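You operate a simulated robot arm through the tools that you are given. There is no shell and no other tool.

The job below is to be done with a simulated robot arm. You get a single attempt, and the scene is never put back.

JOB
Set the eyelet in the tab whose size is on the eyelet ticket, with the steel setter of that size.
Fine: push the press slide in for the stroke and draw it out again after. Set down upright: what you pick out. Where these are worked on the way, their far stop is far enough and under half their travel is too little: press slide.

It is judged by the outcome, as a careful person would: the job done as asked, and still so three seconds after it is handed in. It fails if anything else is knocked over, pushed out of place, dropped, spilled or broken.

ROBOT AND FRAMES
A 6-joint arm with a two-finger parallel gripper, fixed in place. Base frame: the origin is at the foot of the arm, x ahead of it, y to its left, z up; the work surface is at about z = 0.916. Readings come in m, rad, newtons and seconds.
With the tool pointing down near the work surface it reaches from about 0.1 to 0.64 m from the base axis. Its first joint turns from -2.897 to 2.897 rad. Payload 1.57 kg.
The tool frame sits at the grasp point between the pads (the TCP): z along the fingers, y along the line on which they close. The tips reach 0.03 m beyond it. Largest opening 0.11 m; finger width 0.024, thickness 0.012; the body of the gripper, 0.048 by 0.112 m, starts 0.078 m behind the TCP.
Orientation is that of the tool frame in the base frame, as [roll, pitch, yaw] about the fixed x, y, z axes, in that order (R = Rz(yaw) Ry(pitch) Rx(roll)). With the fingers straight down and closing along the base's y, the tool's x points along the base's -x, its y along +y and its z along -z.

CONTROLS
- The arm moves only by the tool apply_moves. Its argument "series" is a list of rows, each an object of numbers (a shift or turn left out is 0, a gripper value left out holds the last): "x", "y", "z": the shift along the tool's x, y, z in mm; "rx", "ry", "rz": the turn, a rotation vector about the tool's x, y, z in rad; "claw": the opening, from 0 (shut) to 1 (fully open). In form: [{"x": .., "y": .., "z": .., "rx": .., "ry": .., "rz": .., "claw": ..}, ...]. A call has 1 to 20 rows; each row shifts and turns the commanded pose from where the row before left it, along the tool's axes as they then stand. A row lasts 0.2 s, in which the tool goes at most 0.05 m and 0.15 rad; a call with a longer step from one row to the next is refused whole, and so is a gripper value outside its range. A pose out of reach is approached as far as the arm can. The call stops where the force on the tool passes 60 N (or 10 N more than at its start, if that is more) or the arm is blocked; 0.2 s more then pass. Each finger travels about 0.108 m/s and halts on what it meets, pressing with about 32 N; the grip force reading is that of the motor and also rises with nothing between the fingers. The clock runs only during rows and for 0.2 s after the last one: add rows that do not move to give the fingers time. It gives the time, the measured TCP pose, the force on the tool (base axes), the opening and the grip force at its end, in the units of the frame above (readings bear some noise), with the torque about the TCP (base axes, N m) and any sound that the robot's microphone picked up.
- Cameras (640 x 400 px; columns grow to the right, rows downward): "scene" is fixed at [0.3988, -0.4999, 1.4899]; the picture's right is [-0.22, -0.98, 0.00], its down [0.74, -0.17, -0.65] and it looks along [0.63, -0.14, 0.76] (base axes); focal length 214 px, centre (320, 200). "wrist" rides on the gripper at [0.07, 0.016, -0.141] in the tool frame; the picture's right is [-0.23, 0.97, 0.00], its down [-0.86, -0.20, -0.48] and it looks along [-0.47, -0.11, 0.88] (tool axes); focal length 222 px, centre (320, 200). There is no depth. A picture from a camera that has moved, and an enlarged one, comes with that camera's place and axes in the base frame and with its lens.
- capture(camera): a new picture of that camera. The clock stands still meanwhile.
- raise_lower(by): slides the trunk up (or, below 0, down) by that many m; the arm rides with it, the base frame stays. It gives what a move gives, with no picture.
- close_up(camera, box): a new picture of the part [left, top, right, bottom] of that camera's present view, enlarged. The clock stands still meanwhile.
- job_done(): hands the job in; it is judged then, once.

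Places have to be worked out from the pictures, the camera data and where the tool is seen. Open the gripper and draw the arm clear of the work before you hand the job in, unless the task says otherwise.

The tools are called after "Call:" by a JSON object that holds its "op" and its "data". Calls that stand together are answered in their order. apply_moves: Moves the arm, as the interface text tells. Its arguments: {"type":"object","properties":{"series":{"type":"array","items":{"type":"object","properties":{"x":{"type":"number"},"y":{"type":"number"},"z":{"type":"number"},"rx":{"type":"number"},"ry":{"type":"number"},"rz":{"type":"number"},"claw":{"type":"number"}}}}},"required":["series"]} The other tools are called the same way: raise_lower (by) slides the trunk up or down; capture (camera) takes a picture; close_up (camera, box) takes an enlarged picture of a part of a camera's view; job_done () hands the job in.

At the start:

```text
clock: 0.0
eef_pos: [0.3578, 0.3064, 1.553]
ee_rot: [3.14, 0.0, 3.141]
wrist_force: [0.4, -0.9, 0.4]
torque: [-0.02, 0.03, 0.02]
grip_width: 0.1098
grip_force: 0.1
trunk travel left (down, up): [-0.475, 0.115]
```

scene: 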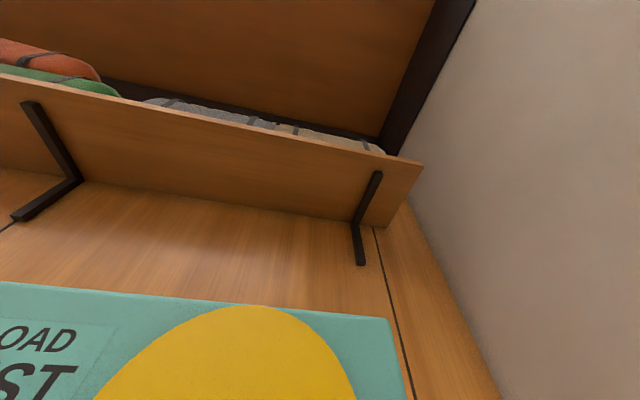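
wrist: 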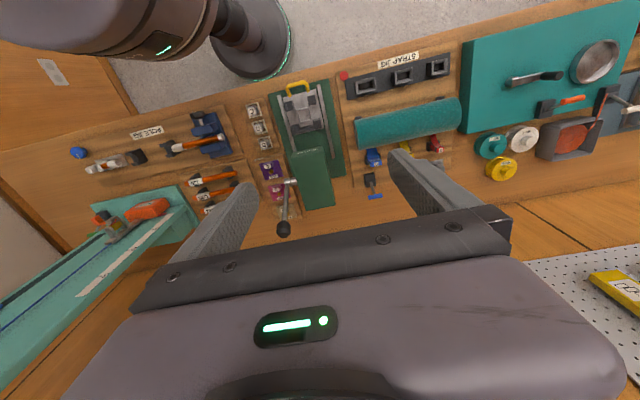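

The scene camera looks up at a shelf, so the wrist camera will have to do the work. I take enlarged views of the bench as the wrist camera sees it now.

Call:
{"op": "close_up", "data": {"camera": "wrist", "box": [230, 60, 390, 240]}}

Call:
{"op": "close_up", "data": {"camera": "wrist", "box": [60, 100, 260, 240]}}

Call:
{"op": "close_up", "data": {"camera": "wrist", "box": [330, 20, 640, 210]}}

Call:
{"op": "capture", "data": {"camera": "scene"}}

```text
2.22 times, centred on (310, 150) of wrist
camera zoom: at [0.2859, 0.3224, 1.6949], right [0.23, 0.97, 0.0], down [0.86, -0.2, 0.48], along [0.47, -0.11, -0.88], focal length 494 px, centre (342, 311)
```

zoom: 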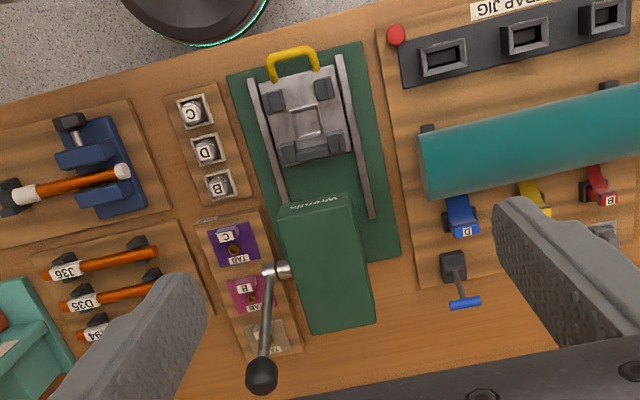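

```text
2.86 times, centred on (160, 170) of wrist
camera zoom: at [0.2859, 0.3224, 1.6949], right [0.23, 0.97, 0.0], down [0.86, -0.2, 0.48], along [0.47, -0.11, -0.88], focal length 635 px, centre (777, 286)
```

zoom: 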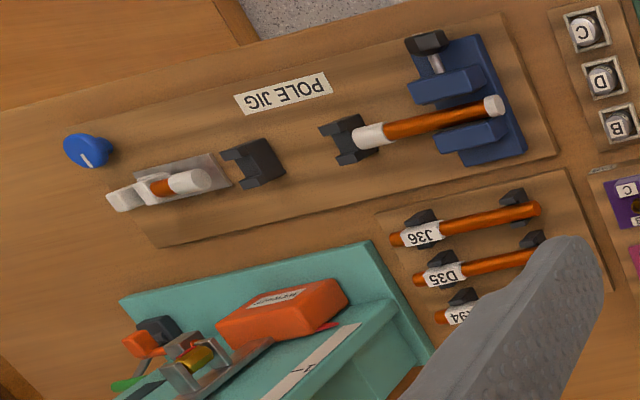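

```text
2.06 times, centred on (485, 115) of wrist
camera zoom: at [0.2859, 0.3224, 1.6949], right [0.23, 0.97, 0.0], down [0.86, -0.2, 0.48], along [0.47, -0.11, -0.88], focal length 459 px, centre (-21, 376)
```

zoom: 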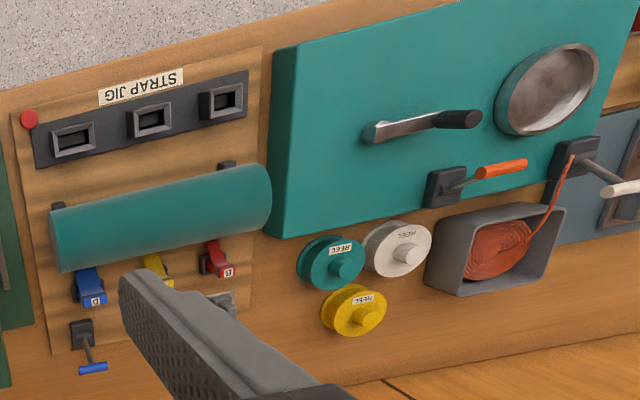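

```text
taken
```

scene: 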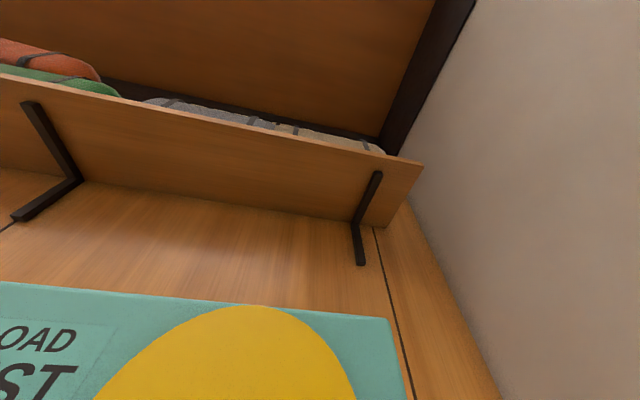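

The press with its slide, the setter rack (C, D, B) and the tab rack are in the middle of the view. I zoom in further to find the eyelet ticket and read the tabs.

Call:
{"op": "close_up", "data": {"camera": "wrist", "box": [240, 90, 310, 135]}}

Call:
{"op": "close_up", "data": {"camera": "wrist", "box": [250, 145, 330, 245]}}

Call:
{"op": "close_up", "data": {"camera": "wrist", "box": [270, 70, 360, 150]}}

Call:
{"op": "close_up", "data": {"camera": "wrist", "box": [500, 200, 640, 400]}}

Call:
{"op": "close_up", "data": {"camera": "wrist", "box": [0, 20, 120, 120]}}

Call:
{"op": "close_up", "data": {"camera": "wrist", "box": [540, 60, 640, 180]}}

```text
8.89 times, centred on (275, 112) of wrist
camera zoom: at [0.2859, 0.3224, 1.6949], right [0.23, 0.97, 0.0], down [0.86, -0.2, 0.48], along [0.47, -0.11, -0.88], focal length 1974 px, centre (720, 978)
```

zoom: 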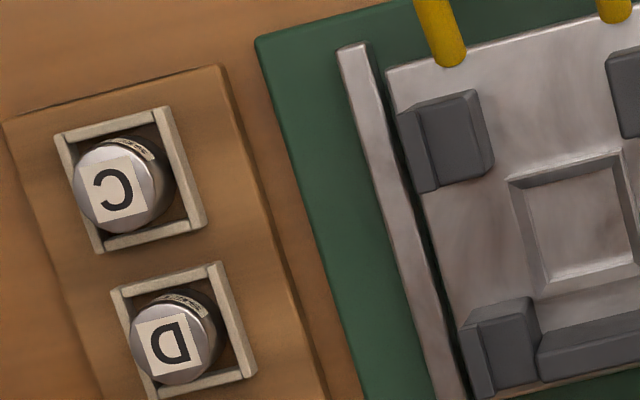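

```text
4.00 times, centred on (290, 195) of wrist
camera zoom: at [0.2859, 0.3224, 1.6949], right [0.23, 0.97, 0.0], down [0.86, -0.2, 0.48], along [0.47, -0.11, -0.88], focal length 888 px, centre (440, 220)
```

zoom: 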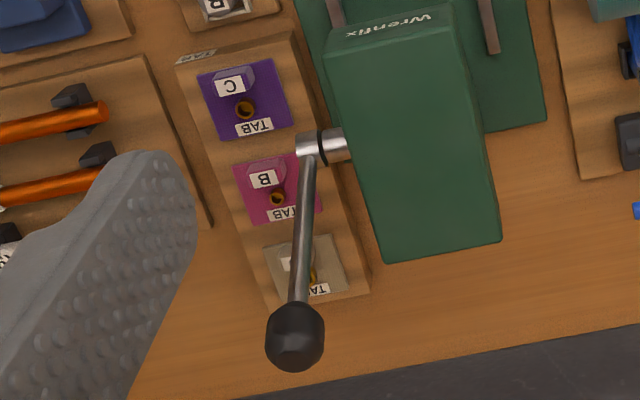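

```text
5.00 times, centred on (315, 110) of wrist
camera zoom: at [0.2859, 0.3224, 1.6949], right [0.23, 0.97, 0.0], down [0.86, -0.2, 0.48], along [0.47, -0.11, -0.88], focal length 1111 px, centre (345, 650)
```

zoom: 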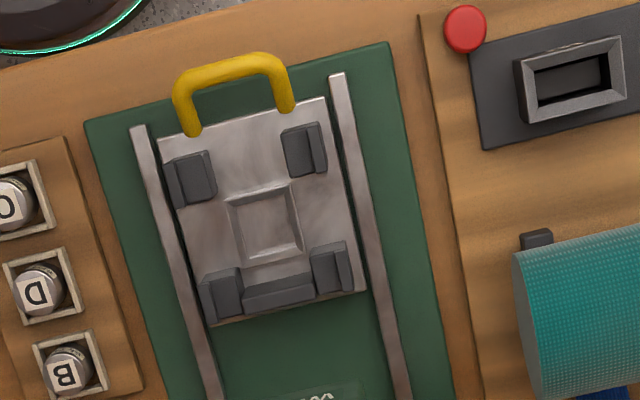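

```text
2.00 times, centred on (570, 300) of wrist
camera zoom: at [0.2859, 0.3224, 1.6949], right [0.23, 0.97, 0.0], down [0.86, -0.2, 0.48], along [0.47, -0.11, -0.88], focal length 444 px, centre (-180, 0)
```

zoom: 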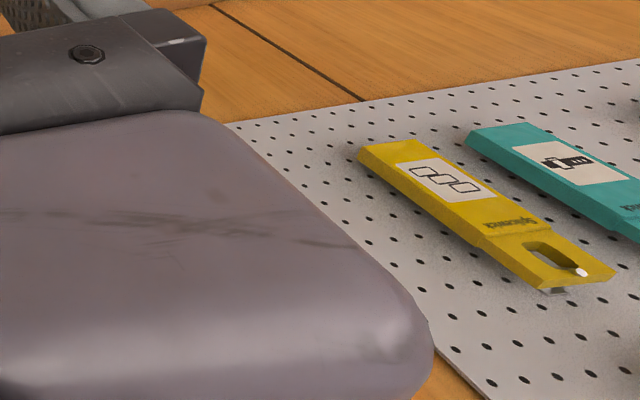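

```text
4.00 times, centred on (60, 70) of wrist
camera zoom: at [0.2859, 0.3224, 1.6949], right [0.23, 0.97, 0.0], down [0.86, -0.2, 0.48], along [0.47, -0.11, -0.88], focal length 888 px, centre (1360, 720)
```

zoom: 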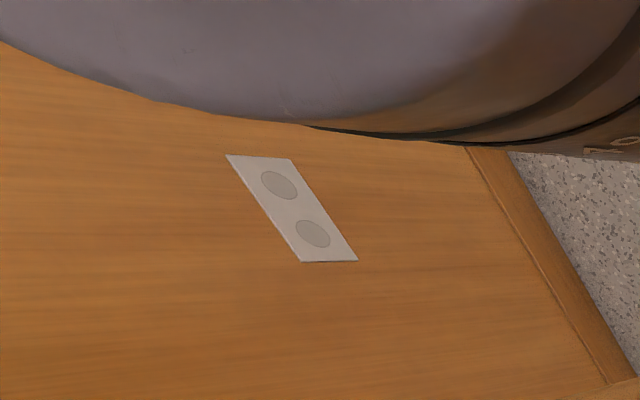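

```text
3.33 times, centred on (590, 120) of wrist
camera zoom: at [0.2859, 0.3224, 1.6949], right [0.23, 0.97, 0.0], down [0.86, -0.2, 0.48], along [0.47, -0.11, -0.88], focal length 740 px, centre (-580, 467)
```

zoom: 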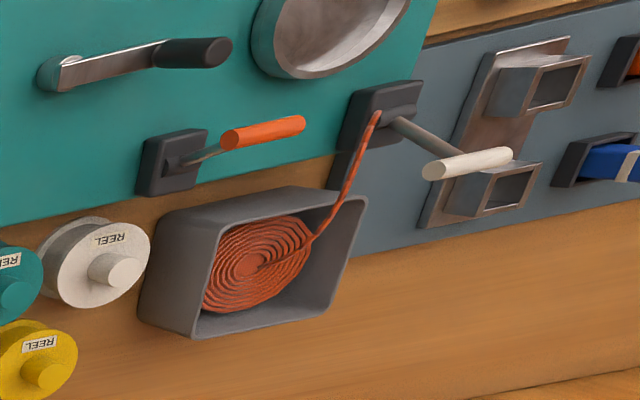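

No ticket is visible yet. I tilt the gripper so that the wrist camera looks further ahead over the back of the bench and the wall.

Call:
{"op": "apply_moves", "data": {"series": [{"ry": -0.15}, {"ry": -0.15}, {"ry": -0.15}, {"ry": -0.15}, {"ry": -0.15}]}}

Call:
{"op": "capture", "data": {"camera": "wrist"}}

Call:
{"op": "capture", "data": {"camera": "scene"}}

```text
clock: 1.2
eef_pos: [0.3561, 0.3058, 1.5529]
ee_rot: [3.14, 0.752, 3.141]
wrist_force: [-0.5, 0.5, 0.2]
torque: [-0.02, 0.0, 0.01]
grip_width: 0.1103
grip_force: 0.0
trunk travel left (down, up): [-0.475, 0.115]
```

```text
taken
camera wrist: at [0.2073, 0.3222, 1.6094], right [0.17, 0.97, 0.16], down [0.3, -0.2, 0.93], along [0.94, -0.11, -0.32], focal length 222 px, centre (320, 200)
```

wrist: 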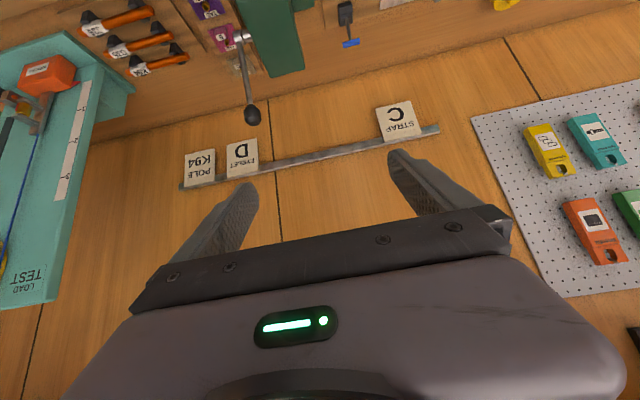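

```text
taken
```

scene: 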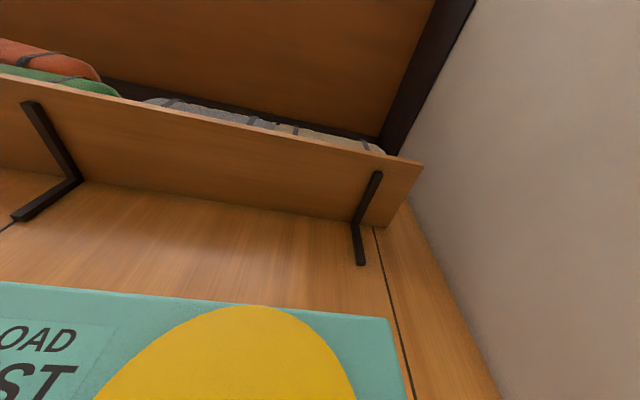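

Three tickets sit on a rail: POLE K94, what looks like EYELET D, and STRAP C. I zoom in to confirm.

Call:
{"op": "close_up", "data": {"camera": "wrist", "box": [170, 120, 270, 200]}}

Call:
{"op": "close_up", "data": {"camera": "wrist", "box": [180, 0, 300, 130]}}

```text
5.00 times, centred on (220, 160) of wrist
camera zoom: at [0.2073, 0.3222, 1.6094], right [0.17, 0.97, 0.16], down [0.3, -0.2, 0.93], along [0.94, -0.11, -0.32], focal length 1111 px, centre (820, 400)
```

zoom: 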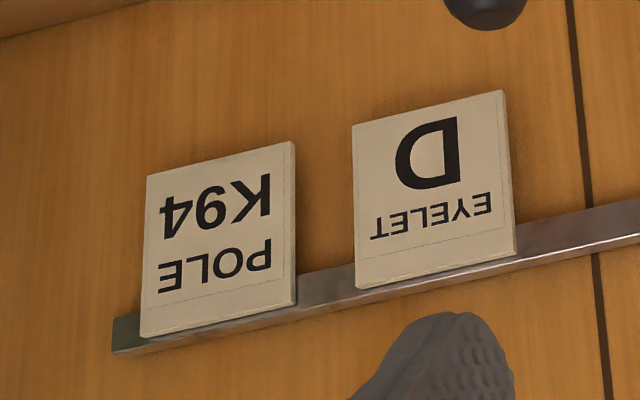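

```text
3.08 times, centred on (240, 65) of wrist
camera zoom: at [0.2073, 0.3222, 1.6094], right [0.17, 0.97, 0.16], down [0.3, -0.2, 0.93], along [0.94, -0.11, -0.32], focal length 684 px, centre (566, 615)
```

zoom: 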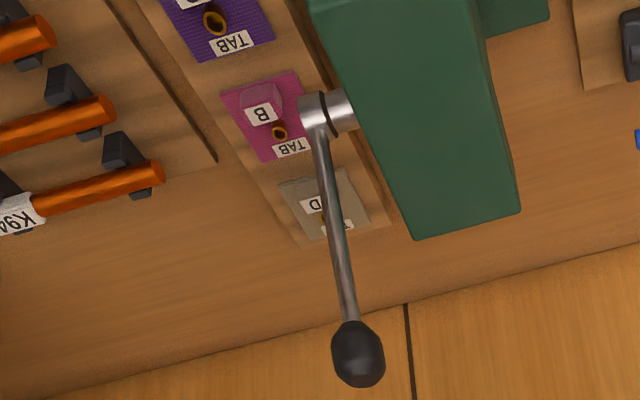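

The eyelet ticket says D, so I need the grey D tab at the far end of its rack and the D setter in the middle of its rack. I level the tool again and lower the trunk for a closer look.

Call:
{"op": "apply_moves", "data": {"series": [{"ry": 0.15}, {"ry": 0.15}, {"ry": 0.15}, {"ry": 0.15}, {"ry": 0.15}, {"y": -50}, {"y": -50}]}}

Call:
{"op": "raise_lower", "data": {"by": -0.25}}

Call:
{"op": "capture", "data": {"camera": "wrist"}}

```text
clock: 2.8
eef_pos: [0.3572, 0.2074, 1.5545]
ee_rot: [-3.141, -0.001, -3.141]
wrist_force: [0.6, 0.0, -0.4]
torque: [-0.01, 0.02, 0.01]
grip_width: 0.1102
grip_force: 0.1
trunk travel left (down, up): [-0.475, 0.115]
```

```text
clock: 5.4
eef_pos: [0.3573, 0.2067, 1.3038]
ee_rot: [-3.14, 0.0, -3.141]
wrist_force: [0.3, 0.1, 0.2]
torque: [-0.02, -0.01, -0.03]
grip_width: 0.1099
grip_force: 0.0
trunk travel left (down, up): [-0.225, 0.365]
```

```text
taken
camera wrist: at [0.2864, 0.2232, 1.4464], right [0.23, 0.97, 0.0], down [0.85, -0.2, 0.48], along [0.47, -0.11, -0.88], focal length 222 px, centre (320, 200)
```

wrist: 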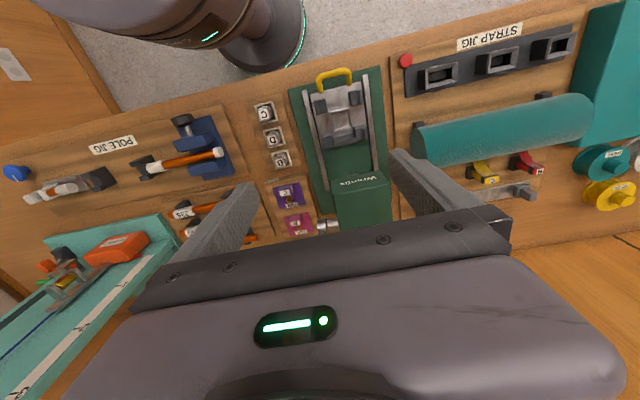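

From this height I enlarge the press, setter rack and tab rack to triangulate them with the earlier view.

Call:
{"op": "close_up", "data": {"camera": "wrist", "box": [280, 60, 400, 135]}}

Call:
{"op": "close_up", "data": {"camera": "wrist", "box": [240, 90, 320, 175]}}

Call:
{"op": "close_up", "data": {"camera": "wrist", "box": [260, 150, 400, 240]}}

```text
5.33 times, centred on (340, 98) of wrist
camera zoom: at [0.2864, 0.2232, 1.4464], right [0.23, 0.97, 0.0], down [0.85, -0.2, 0.48], along [0.47, -0.11, -0.88], focal length 1185 px, centre (213, 747)
```

zoom: 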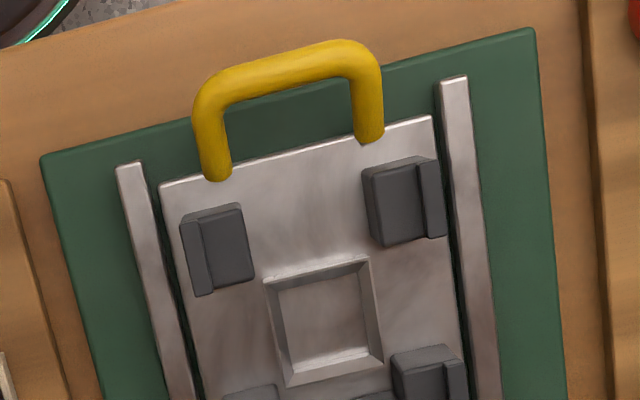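

```text
4.71 times, centred on (280, 132) of wrist
camera zoom: at [0.2864, 0.2232, 1.4464], right [0.23, 0.97, 0.0], down [0.85, -0.2, 0.48], along [0.47, -0.11, -0.88], focal length 1045 px, centre (508, 518)
```

zoom: 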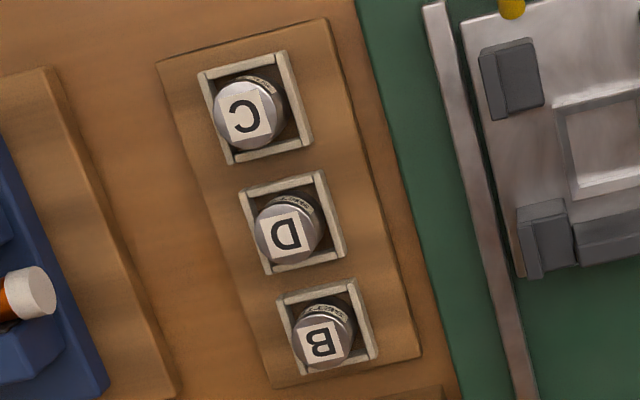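

```text
4.44 times, centred on (330, 195) of wrist
camera zoom: at [0.2864, 0.2232, 1.4464], right [0.23, 0.97, 0.0], down [0.85, -0.2, 0.48], along [0.47, -0.11, -0.88], focal length 987 px, centre (276, 222)
```

zoom: 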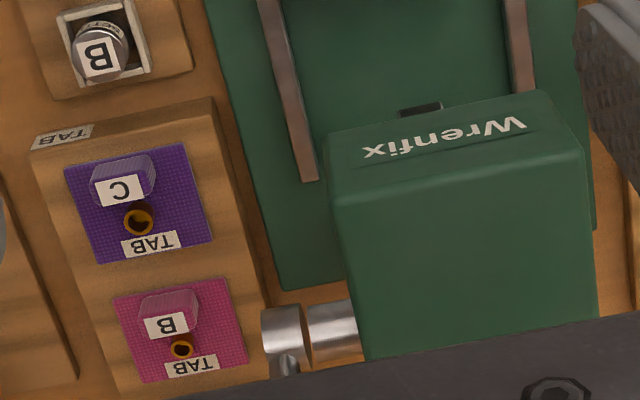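

The setters sit in square holders about the same size as the square socket in the slide, and the tabs (about 65 mm) match the corner posts around it. I lower further and move in for a closer look.

Call:
{"op": "apply_moves", "data": {"series": [{"y": -40, "x": 20}, {"y": -40, "x": 20}]}}

Call:
{"op": "raise_lower", "data": {"by": -0.15}}

Call:
{"op": "capture", "data": {"camera": "wrist"}}

Call:
{"op": "close_up", "data": {"camera": "wrist", "box": [240, 90, 400, 200]}}

```text
clock: 6.0
eef_pos: [0.3137, 0.1272, 1.3035]
ee_rot: [-3.141, 0.0, 3.141]
wrist_force: [0.0, 0.8, 0.0]
torque: [0.01, 0.01, 0.01]
grip_width: 0.1103
grip_force: 0.1
trunk travel left (down, up): [-0.225, 0.365]
```

```text
clock: 7.7
eef_pos: [0.3145, 0.1271, 1.1535]
ee_rot: [-3.14, 0.001, -3.141]
wrist_force: [0.1, -0.6, 0.4]
torque: [-0.03, 0.0, 0.05]
grip_width: 0.1099
grip_force: 0.0
trunk travel left (down, up): [-0.075, 0.515]
```

```text
taken
camera wrist: at [0.244, 0.1431, 1.2952], right [0.23, 0.97, 0.0], down [0.85, -0.2, 0.48], along [0.47, -0.11, -0.88], focal length 222 px, centre (320, 200)
```

wrist: 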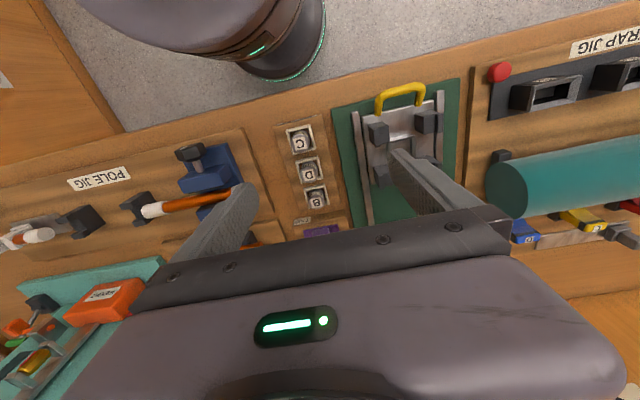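

```text
3.64 times, centred on (320, 145) of wrist
camera zoom: at [0.244, 0.1431, 1.2952], right [0.23, 0.97, 0.0], down [0.85, -0.2, 0.48], along [0.47, -0.11, -0.88], focal length 808 px, centre (320, 400)
```

zoom: 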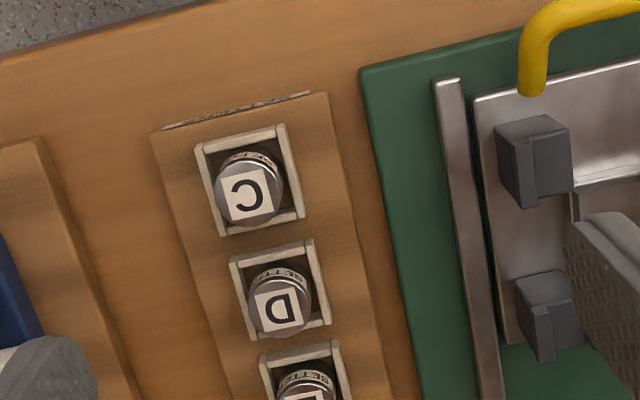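

The setters' sides read "SETTER". Now I shift over in front of the slide and tilt the camera forward to see the post steps, the socket and the underside of the press head.

Call:
{"op": "apply_moves", "data": {"series": [{"y": 50}, {"y": 50}, {"ry": -0.15}, {"ry": -0.15}, {"ry": -0.15}, {"ry": -0.15}, {"ry": -0.15}]}}

Call:
{"op": "capture", "data": {"camera": "wrist"}}

Call:
{"op": "close_up", "data": {"camera": "wrist", "box": [230, 0, 430, 125]}}

```text
clock: 9.3
eef_pos: [0.3143, 0.2274, 1.1537]
ee_rot: [-3.141, 0.753, 3.141]
wrist_force: [-0.1, 0.0, -0.2]
torque: [-0.01, 0.04, -0.03]
grip_width: 0.11
grip_force: 0.1
trunk travel left (down, up): [-0.075, 0.515]
```

```text
taken
camera wrist: at [0.1661, 0.2434, 1.2092], right [0.17, 0.97, 0.16], down [0.3, -0.2, 0.93], along [0.94, -0.11, -0.32], focal length 222 px, centre (320, 200)
```

wrist: 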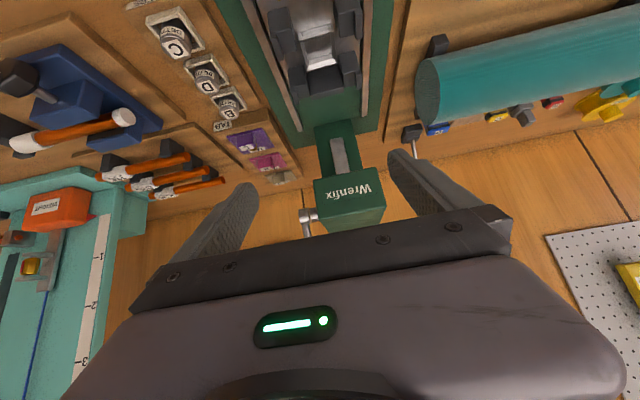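

```text
3.20 times, centred on (330, 62) of wrist
camera zoom: at [0.1661, 0.2434, 1.2092], right [0.17, 0.97, 0.16], down [0.3, -0.2, 0.93], along [0.94, -0.11, -0.32], focal length 711 px, centre (288, 640)
```

zoom: 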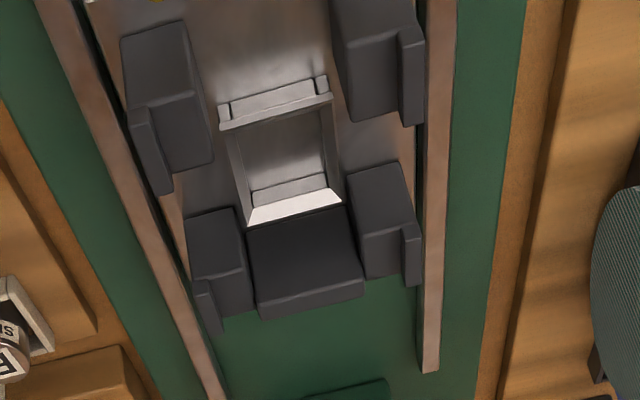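

The slide has a raised square cup in the middle, four posts with outer ridges and a back stop bar. That fits the setter in the cup with the tab laid over it on the posts. I enlarge the ram and the racks from here.

Call:
{"op": "close_up", "data": {"camera": "wrist", "box": [280, 80, 420, 240]}}

Call:
{"op": "close_up", "data": {"camera": "wrist", "box": [140, 0, 260, 80]}}

Call:
{"op": "close_up", "data": {"camera": "wrist", "box": [190, 80, 330, 200]}}

Call:
{"op": "close_up", "data": {"camera": "wrist", "box": [230, 0, 390, 80]}}

```text
2.50 times, centred on (350, 160) of wrist
camera zoom: at [0.1661, 0.2434, 1.2092], right [0.17, 0.97, 0.16], down [0.3, -0.2, 0.93], along [0.94, -0.11, -0.32], focal length 555 px, centre (245, 300)
```

zoom: 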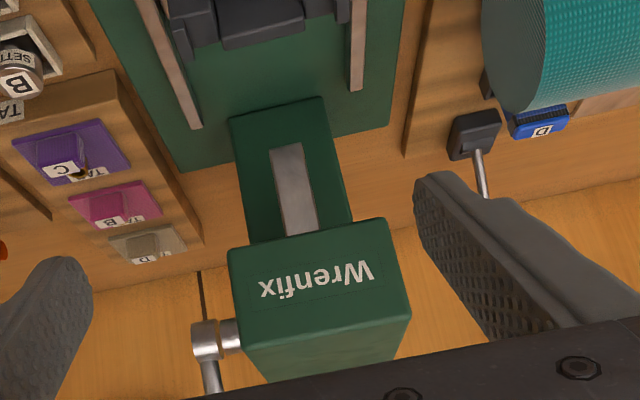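

```text
5.00 times, centred on (200, 40) of wrist
camera zoom: at [0.1661, 0.2434, 1.2092], right [0.17, 0.97, 0.16], down [0.3, -0.2, 0.93], along [0.94, -0.11, -0.32], focal length 1111 px, centre (920, 1000)
```

zoom: 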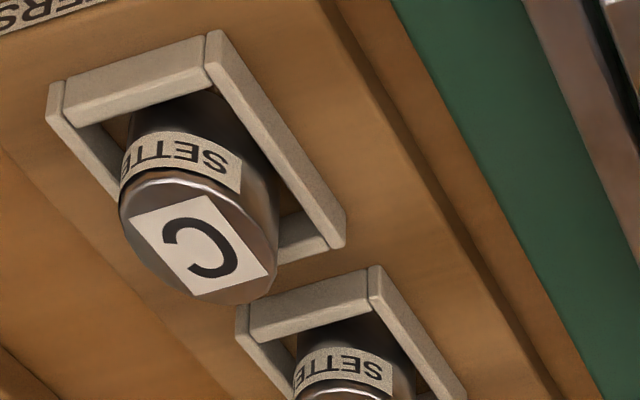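

```text
3.33 times, centred on (260, 140) of wrist
camera zoom: at [0.1661, 0.2434, 1.2092], right [0.17, 0.97, 0.16], down [0.3, -0.2, 0.93], along [0.94, -0.11, -0.32], focal length 740 px, centre (520, 400)
```

zoom: 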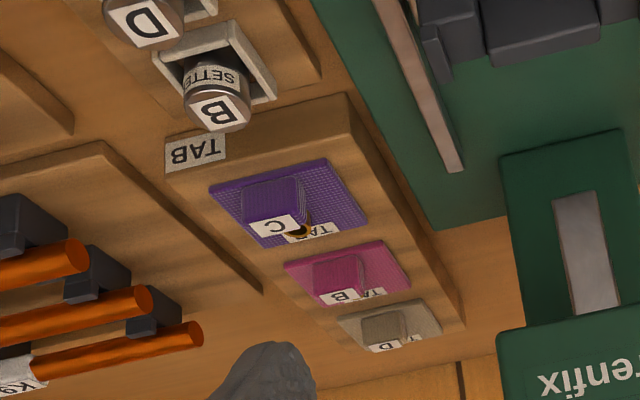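

```text
4.00 times, centred on (310, 40) of wrist
camera zoom: at [0.1661, 0.2434, 1.2092], right [0.17, 0.97, 0.16], down [0.3, -0.2, 0.93], along [0.94, -0.11, -0.32], focal length 888 px, centre (360, 840)
```

zoom: 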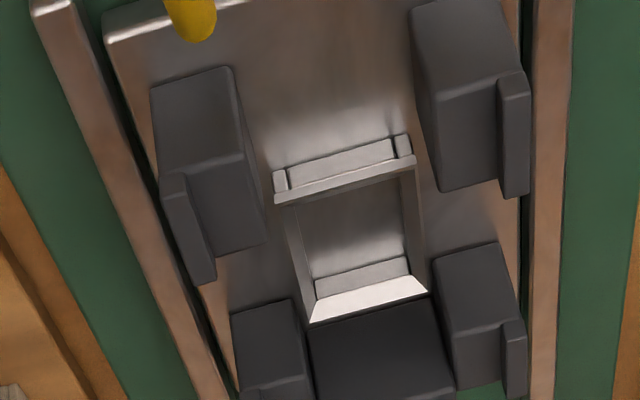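

Everything fits: setter in the raised cup, tab on the posts, and the slide carries both under the head. I move lower in front of the setter rack, still tilted, to measure heights.

Call:
{"op": "apply_moves", "data": {"series": [{"y": -45, "x": 24, "z": 25.5}, {"y": -45, "x": 24, "z": 25.5}, {"y": -40, "x": 24, "z": 25.5}]}}

Call:
{"op": "capture", "data": {"camera": "wrist"}}

Call:
{"op": "close_up", "data": {"camera": "wrist", "box": [200, 0, 340, 90]}}

Call:
{"op": "close_up", "data": {"camera": "wrist", "box": [250, 90, 350, 190]}}

Call:
{"op": "close_up", "data": {"camera": "wrist", "box": [330, 0, 530, 120]}}

```text
refused: row 1 steps farther than a row can; nothing moved
```

```text
taken
camera wrist: at [0.1661, 0.2434, 1.2092], right [0.17, 0.97, 0.16], down [0.3, -0.2, 0.93], along [0.94, -0.11, -0.32], focal length 222 px, centre (320, 200)
```

wrist: 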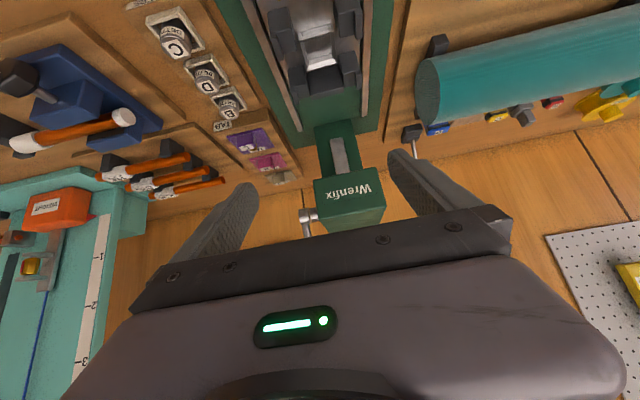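

```text
4.44 times, centred on (270, 45) of wrist
camera zoom: at [0.1661, 0.2434, 1.2092], right [0.17, 0.97, 0.16], down [0.3, -0.2, 0.93], along [0.94, -0.11, -0.32], focal length 987 px, centre (542, 889)
```

zoom: 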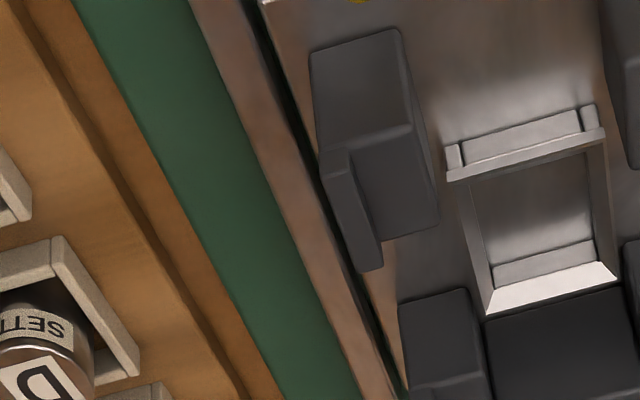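

```text
4.00 times, centred on (300, 140) of wrist
camera zoom: at [0.1661, 0.2434, 1.2092], right [0.17, 0.97, 0.16], down [0.3, -0.2, 0.93], along [0.94, -0.11, -0.32], focal length 888 px, centre (400, 440)
```

zoom: 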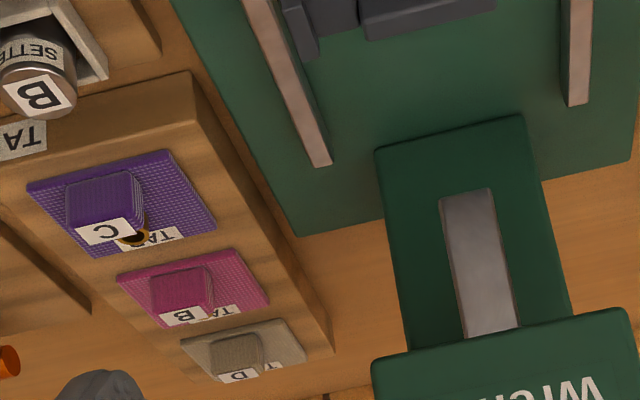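

```text
3.20 times, centred on (430, 60) of wrist
camera zoom: at [0.1661, 0.2434, 1.2092], right [0.17, 0.97, 0.16], down [0.3, -0.2, 0.93], along [0.94, -0.11, -0.32], focal length 711 px, centre (-32, 648)
```

zoom: 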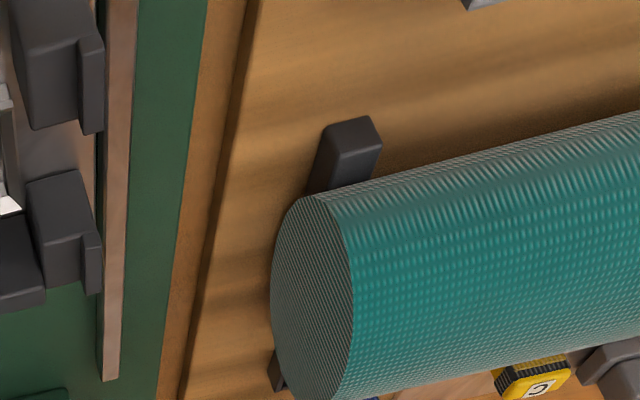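

The step was too long in one row, so nothing moved. I repeat it with smaller rows.

Call:
{"op": "apply_moves", "data": {"series": [{"y": -30, "x": 17, "z": 18}, {"y": -30, "x": 17, "z": 18}, {"y": -30, "x": 17, "z": 18}, {"y": -30, "x": 17, "z": 18}]}}

Call:
{"op": "capture", "data": {"camera": "wrist"}}

Call:
{"op": "close_up", "data": {"camera": "wrist", "box": [200, 0, 340, 90]}}

Call:
{"op": "close_up", "data": {"camera": "wrist", "box": [250, 90, 350, 190]}}

Call:
{"op": "close_up", "data": {"camera": "wrist", "box": [330, 0, 530, 120]}}

```text
clock: 10.3
eef_pos: [0.3346, 0.1279, 1.0812]
ee_rot: [-3.14, 0.748, 3.141]
wrist_force: [-0.4, -0.2, -1.0]
torque: [0.03, -0.06, 0.02]
grip_width: 0.1101
grip_force: 0.0
out of reach, approached as far as the arm can: row 3, 4
trunk travel left (down, up): [-0.075, 0.515]
```

```text
taken
camera wrist: at [0.1875, 0.1443, 1.1376], right [0.17, 0.97, 0.15], down [0.3, -0.2, 0.93], along [0.94, -0.11, -0.33], focal length 222 px, centre (320, 200)
```

wrist: 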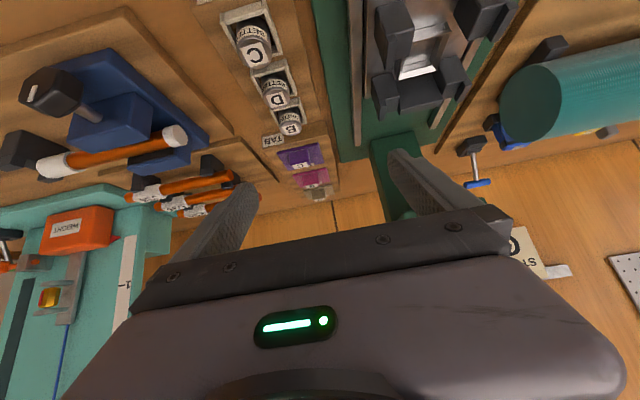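

```text
4.44 times, centred on (270, 45) of wrist
camera zoom: at [0.1875, 0.1443, 1.1376], right [0.17, 0.97, 0.15], down [0.3, -0.2, 0.93], along [0.94, -0.11, -0.33], focal length 987 px, centre (542, 889)
```

zoom: 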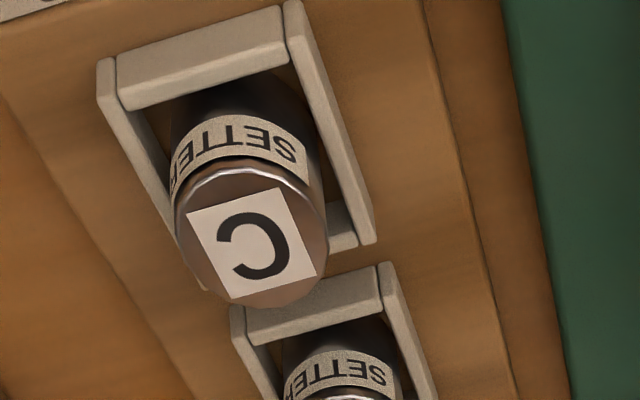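

```text
4.00 times, centred on (300, 140) of wrist
camera zoom: at [0.1875, 0.1443, 1.1376], right [0.17, 0.97, 0.15], down [0.3, -0.2, 0.93], along [0.94, -0.11, -0.33], focal length 888 px, centre (400, 440)
```

zoom: 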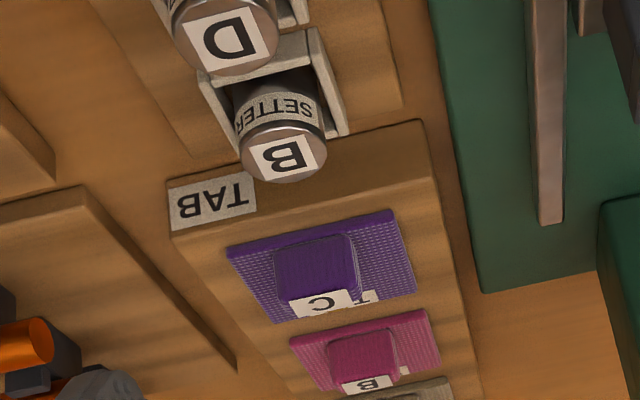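

```text
3.20 times, centred on (430, 60) of wrist
camera zoom: at [0.1875, 0.1443, 1.1376], right [0.17, 0.97, 0.15], down [0.3, -0.2, 0.93], along [0.94, -0.11, -0.33], focal length 711 px, centre (-32, 648)
```

zoom: 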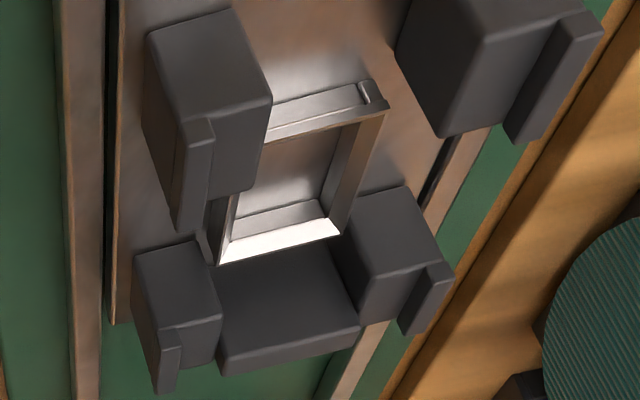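

The last pose was cut a bit short by reach, but the views were good. Setter D's top is at about (0.379, 0.092, 0.944) and the cup centre at about (0.375, 0.249) with its rim at z≈0.944. The post tops are at z≈0.966. I level the tool and check the pose.

Call:
{"op": "apply_moves", "data": {"series": [{"ry": 0.15}, {"ry": 0.15}, {"ry": 0.15}, {"ry": 0.15}, {"ry": 0.15}]}}

```text
clock: 11.5
eef_pos: [0.335, 0.128, 1.0815]
ee_rot: [-3.142, -0.004, -3.141]
wrist_force: [0.9, -0.5, 0.3]
torque: [0.0, -0.01, 0.01]
grip_width: 0.1099
grip_force: 0.0
trunk travel left (down, up): [-0.075, 0.515]
```

Level at (0.335, 0.128, 1.0815). I move over setter D and come down to z≈1.03 for a close view.

Call:
{"op": "apply_moves", "data": {"series": [{"x": -22, "y": -18, "z": 15}, {"x": -22, "y": -18, "z": 15}, {"z": 20}]}}

Call:
{"op": "capture", "data": {"camera": "wrist"}}

Call:
{"op": "close_up", "data": {"camera": "wrist", "box": [250, 60, 410, 180]}}

```text
clock: 12.3
eef_pos: [0.3793, 0.0902, 1.0303]
ee_rot: [-3.142, 0.0, -3.141]
wrist_force: [0.2, 0.1, 1.1]
torque: [-0.01, -0.01, -0.02]
grip_width: 0.1098
grip_force: 0.0
trunk travel left (down, up): [-0.075, 0.515]
```

```text
taken
camera wrist: at [0.3083, 0.1071, 1.1729], right [0.23, 0.97, 0.0], down [0.85, -0.2, 0.48], along [0.47, -0.11, -0.88], focal length 222 px, centre (320, 200)
```

wrist: 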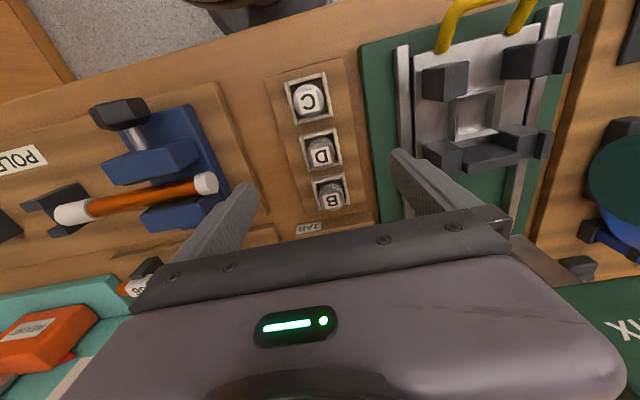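

```text
3.33 times, centred on (330, 120) of wrist
camera zoom: at [0.3083, 0.1071, 1.1729], right [0.23, 0.97, 0.0], down [0.85, -0.2, 0.48], along [0.47, -0.11, -0.88], focal length 740 px, centre (287, 467)
```

zoom: 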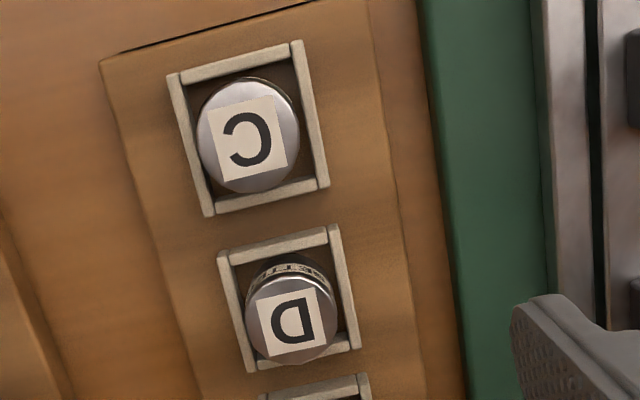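

The D setter's centre comes out at about (0.3786, 0.0922), with its top at z≈0.945 and the holder rim at z≈0.925. I part-close to 60 mm, centre on it, and descend so the tips stop about 8 mm above the rim.

Call:
{"op": "apply_moves", "data": {"series": [{"x": 0.7, "y": 2.0, "claw": 0.55}, {}, {"z": 20}, {"z": 20}, {"z": 12}, {}]}}

Call:
{"op": "capture", "data": {"camera": "wrist"}}

Call:
{"op": "close_up", "data": {"camera": "wrist", "box": [240, 100, 400, 220]}}

```text
clock: 13.7
eef_pos: [0.3759, 0.0927, 0.9795]
ee_rot: [3.141, 0.0, -3.141]
wrist_force: [-1.0, 0.8, -0.2]
torque: [0.0, 0.02, -0.01]
grip_width: 0.0605
grip_force: 0.0
trunk travel left (down, up): [-0.075, 0.515]
```

```text
taken
camera wrist: at [0.3063, 0.1087, 1.1215], right [0.23, 0.97, 0.0], down [0.86, -0.2, 0.48], along [0.47, -0.11, -0.88], focal length 222 px, centre (320, 200)
```

wrist: 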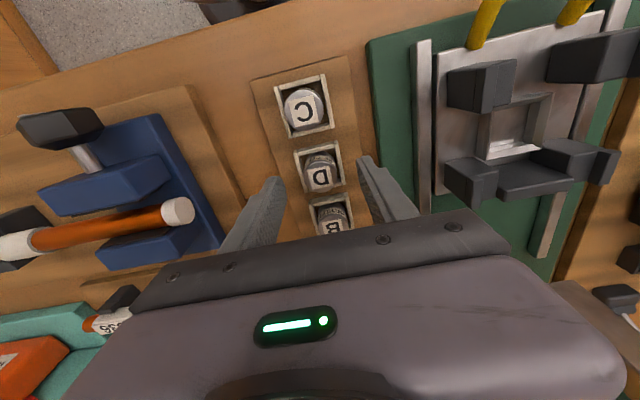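

```text
3.33 times, centred on (320, 160) of wrist
camera zoom: at [0.3063, 0.1087, 1.1215], right [0.23, 0.97, 0.0], down [0.86, -0.2, 0.48], along [0.47, -0.11, -0.88], focal length 740 px, centre (320, 333)
```

zoom: 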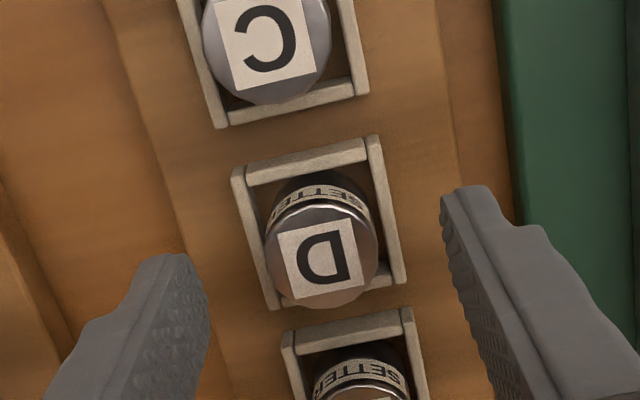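

The fingers straddle setter D evenly, and its centre (0.378, 0.0924) is about 2 mm ahead of the TCP. I nudge forward, descend 16 mm and close.

Call:
{"op": "apply_moves", "data": {"series": [{"x": -1.7, "z": 8}, {"z": 8.5}, {}, {"claw": 0}, {}, {}, {}]}}

Call:
{"op": "capture", "data": {"camera": "wrist"}}

Call:
{"op": "close_up", "data": {"camera": "wrist", "box": [240, 100, 400, 220]}}

```text
clock: 15.3
eef_pos: [0.3798, 0.093, 0.9632]
ee_rot: [-3.141, -0.001, 3.141]
wrist_force: [0.1, -0.6, 0.4]
torque: [-0.01, -0.02, -0.01]
grip_width: 0.0287
grip_force: 32.3
trunk travel left (down, up): [-0.075, 0.515]
```

```text
taken
camera wrist: at [0.3094, 0.1089, 1.1046], right [0.23, 0.97, 0.0], down [0.86, -0.2, 0.48], along [0.47, -0.11, -0.88], focal length 222 px, centre (320, 200)
```

wrist: 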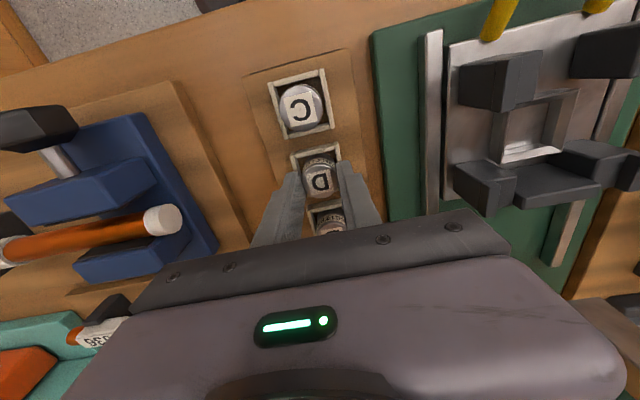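

```text
3.33 times, centred on (320, 160) of wrist
camera zoom: at [0.3094, 0.1089, 1.1046], right [0.23, 0.97, 0.0], down [0.86, -0.2, 0.48], along [0.47, -0.11, -0.88], focal length 740 px, centre (320, 333)
```

zoom: 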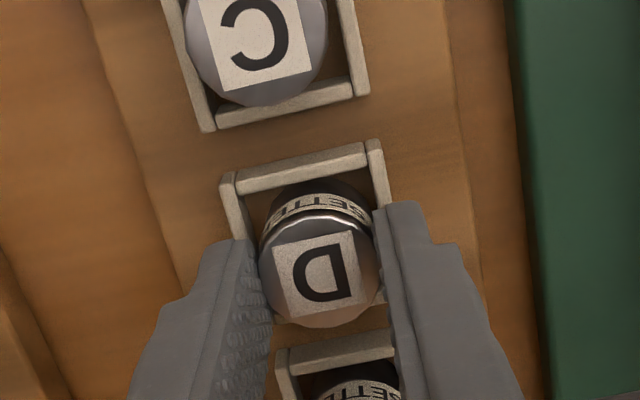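

Setter D is gripped (28.7 mm wide, 32 N). I lift it straight up by about 85 mm and check the grip.

Call:
{"op": "apply_moves", "data": {"series": [{"z": -10}, {"z": -15}, {"z": -30}, {"z": -30}, {}]}}

Call:
{"op": "close_up", "data": {"camera": "wrist", "box": [240, 80, 440, 220]}}

```text
clock: 16.5
eef_pos: [0.3809, 0.0937, 1.0469]
ee_rot: [3.142, 0.0, 3.141]
wrist_force: [0.8, 0.4, -1.3]
torque: [0.03, -0.01, 0.04]
grip_width: 0.0283
grip_force: 31.7
trunk travel left (down, up): [-0.075, 0.515]
```

```text
2.86 times, centred on (340, 150) of wrist
camera zoom: at [0.3104, 0.109, 1.189], right [0.23, 0.97, 0.0], down [0.86, -0.2, 0.48], along [0.47, -0.11, -0.88], focal length 635 px, centre (263, 343)
```

zoom: 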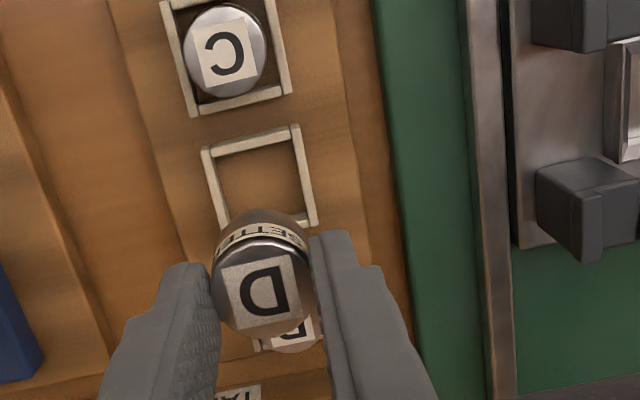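

Setter D came out cleanly and upright. I carry it across over the slide's cup at about (0.375, 0.249), staying at this height.

Call:
{"op": "apply_moves", "data": {"series": [{"y": 40, "x": 1}, {"y": 40, "x": 1}, {"y": 40, "x": 1}, {"y": 36}, {}]}}

Call:
{"op": "capture", "data": {"camera": "wrist"}}

Call:
{"op": "close_up", "data": {"camera": "wrist", "box": [240, 80, 440, 220]}}

```text
clock: 17.7
eef_pos: [0.3781, 0.2505, 1.0489]
ee_rot: [-3.14, 0.0, -3.141]
wrist_force: [-0.8, 0.3, -2.1]
torque: [-0.03, -0.01, 0.04]
grip_width: 0.0282
grip_force: 31.8
trunk travel left (down, up): [-0.075, 0.515]
```

```text
taken
camera wrist: at [0.3074, 0.2658, 1.1903], right [0.23, 0.97, 0.0], down [0.86, -0.2, 0.48], along [0.47, -0.11, -0.88], focal length 222 px, centre (320, 200)
```

wrist: 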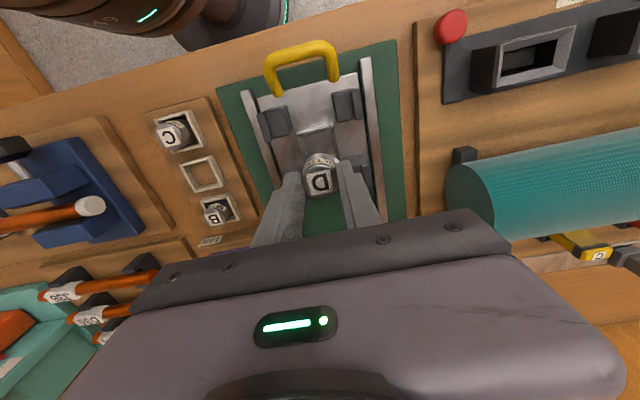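

```text
2.86 times, centred on (340, 150) of wrist
camera zoom: at [0.3074, 0.2658, 1.1903], right [0.23, 0.97, 0.0], down [0.86, -0.2, 0.48], along [0.47, -0.11, -0.88], focal length 635 px, centre (263, 343)
```

zoom: 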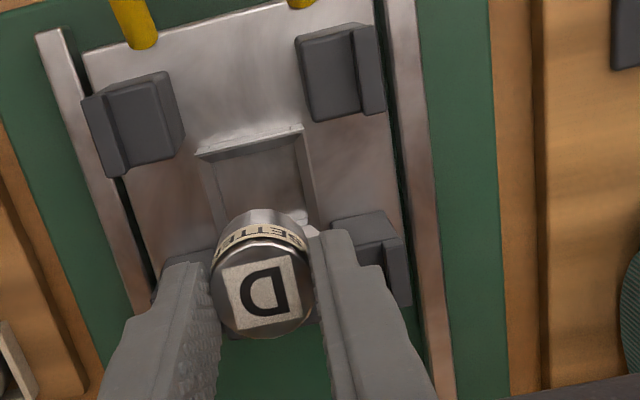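

From this view the cup's centre is about (0.374, 0.2497), and the held setter is at (0.3741, 0.2498), so it is aligned. I descend most of the way and check again.

Call:
{"op": "apply_moves", "data": {"series": [{"z": 20}, {"z": 20}, {"z": 12}, {}]}}

Call:
{"op": "close_up", "data": {"camera": "wrist", "box": [240, 80, 440, 220]}}

```text
clock: 18.7
eef_pos: [0.378, 0.2497, 0.9958]
ee_rot: [3.141, 0.001, -3.141]
wrist_force: [-0.1, -0.1, -0.5]
torque: [0.01, -0.02, -0.04]
grip_width: 0.0285
grip_force: 32.0
trunk travel left (down, up): [-0.075, 0.515]
```

```text
2.86 times, centred on (340, 150) of wrist
camera zoom: at [0.3076, 0.2656, 1.1374], right [0.23, 0.97, 0.0], down [0.86, -0.2, 0.48], along [0.47, -0.11, -0.88], focal length 635 px, centre (263, 343)
```

zoom: 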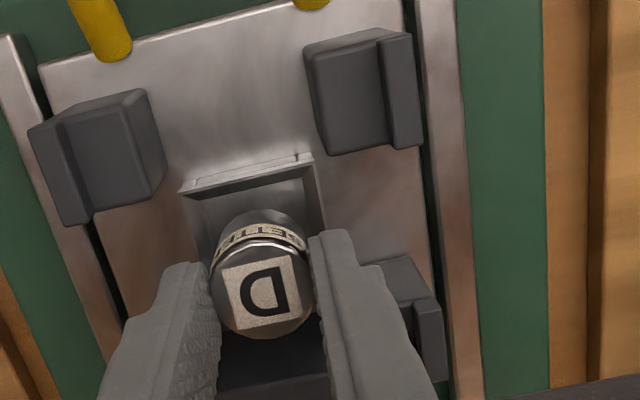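

Alignment still holds, with the cup's near rim clear of the setter. I lower slowly towards the cup floor and watch the force.

Call:
{"op": "apply_moves", "data": {"series": [{"z": 3}, {"z": 3}, {"z": 2}, {"z": 2}, {"z": 1}, {}]}}

Call:
{"op": "close_up", "data": {"camera": "wrist", "box": [240, 80, 440, 220]}}

```text
clock: 20.1
eef_pos: [0.3782, 0.2499, 0.985]
ee_rot: [3.141, 0.0, -3.141]
wrist_force: [-0.3, -0.1, -1.2]
torque: [0.0, 0.0, 0.01]
grip_width: 0.0285
grip_force: 32.3
trunk travel left (down, up): [-0.075, 0.515]
```

```text
2.86 times, centred on (340, 150) of wrist
camera zoom: at [0.3068, 0.2659, 1.1267], right [0.23, 0.97, 0.0], down [0.86, -0.2, 0.48], along [0.47, -0.11, -0.88], focal length 635 px, centre (263, 343)
```

zoom: 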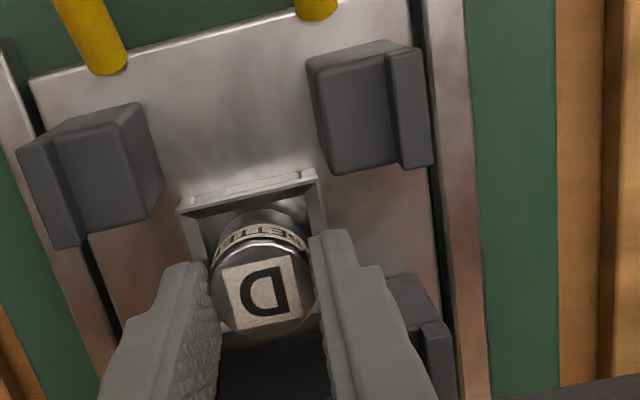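

No contact yet. I go on down in 1 mm rows.

Call:
{"op": "apply_moves", "data": {"series": [{"z": 1}, {"z": 1}, {"z": 1}, {"z": 1}, {}]}}

```text
clock: 21.3
eef_pos: [0.3781, 0.2481, 0.9812]
ee_rot: [-3.141, -0.001, 3.14]
wrist_force: [-0.4, 0.4, -1.4]
torque: [-0.01, 0.02, 0.03]
grip_width: 0.0281
grip_force: 31.9
trunk travel left (down, up): [-0.075, 0.515]
```

Call:
{"op": "close_up", "data": {"camera": "wrist", "box": [240, 80, 440, 220]}}

Call:
{"op": "apply_moves", "data": {"series": [{"z": 1}, {"z": 1}, {}]}}

```text
2.86 times, centred on (340, 150) of wrist
camera zoom: at [0.3073, 0.2653, 1.1228], right [0.23, 0.97, 0.0], down [0.86, -0.2, 0.48], along [0.47, -0.11, -0.88], focal length 635 px, centre (263, 343)
```

zoom: 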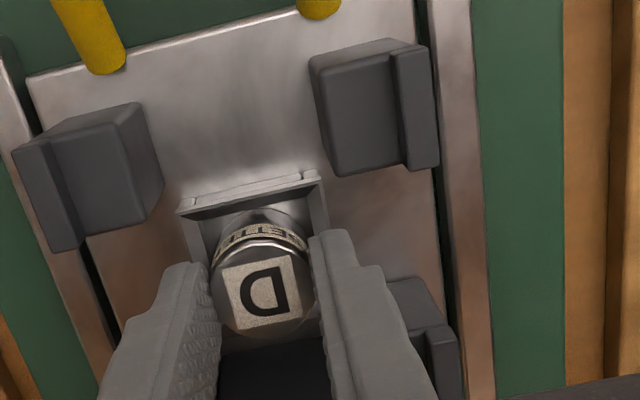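

```text
clock: 22.1
eef_pos: [0.3773, 0.2493, 0.9809]
ee_rot: [3.139, 0.004, -3.141]
wrist_force: [0.6, -0.8, 25.5]
torque: [-0.03, -0.01, -0.03]
grip_width: 0.0285
grip_force: 31.9
trunk travel left (down, up): [-0.075, 0.515]
```

Contact at TCP z≈0.981 with 25 N, which matches the setter seating on the cup floor. I ease up 1 mm, open the fingers and rise straight up.

Call:
{"op": "apply_moves", "data": {"series": [{"z": -1.5}, {"claw": 0.45}, {}, {}]}}

Call:
{"op": "close_up", "data": {"camera": "wrist", "box": [240, 80, 440, 220]}}

```text
clock: 23.1
eef_pos: [0.3771, 0.2501, 0.9803]
ee_rot: [-3.141, 0.0, -3.141]
wrist_force: [-0.5, 0.0, 1.0]
torque: [-0.02, -0.01, -0.02]
grip_width: 0.0496
grip_force: 0.1
trunk travel left (down, up): [-0.075, 0.515]
```

```text
2.86 times, centred on (340, 150) of wrist
camera zoom: at [0.3069, 0.2656, 1.1224], right [0.23, 0.97, 0.0], down [0.86, -0.2, 0.48], along [0.47, -0.11, -0.88], focal length 635 px, centre (263, 343)
```

zoom: 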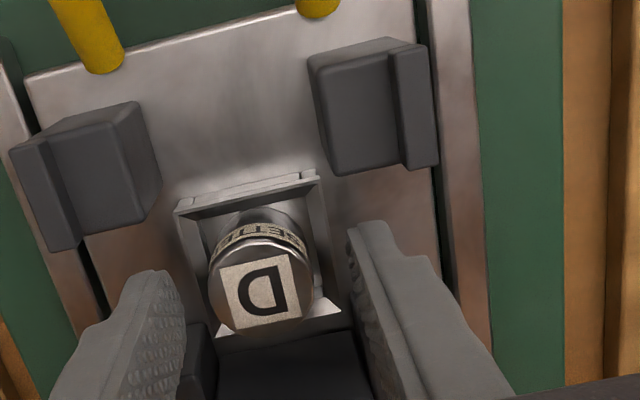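

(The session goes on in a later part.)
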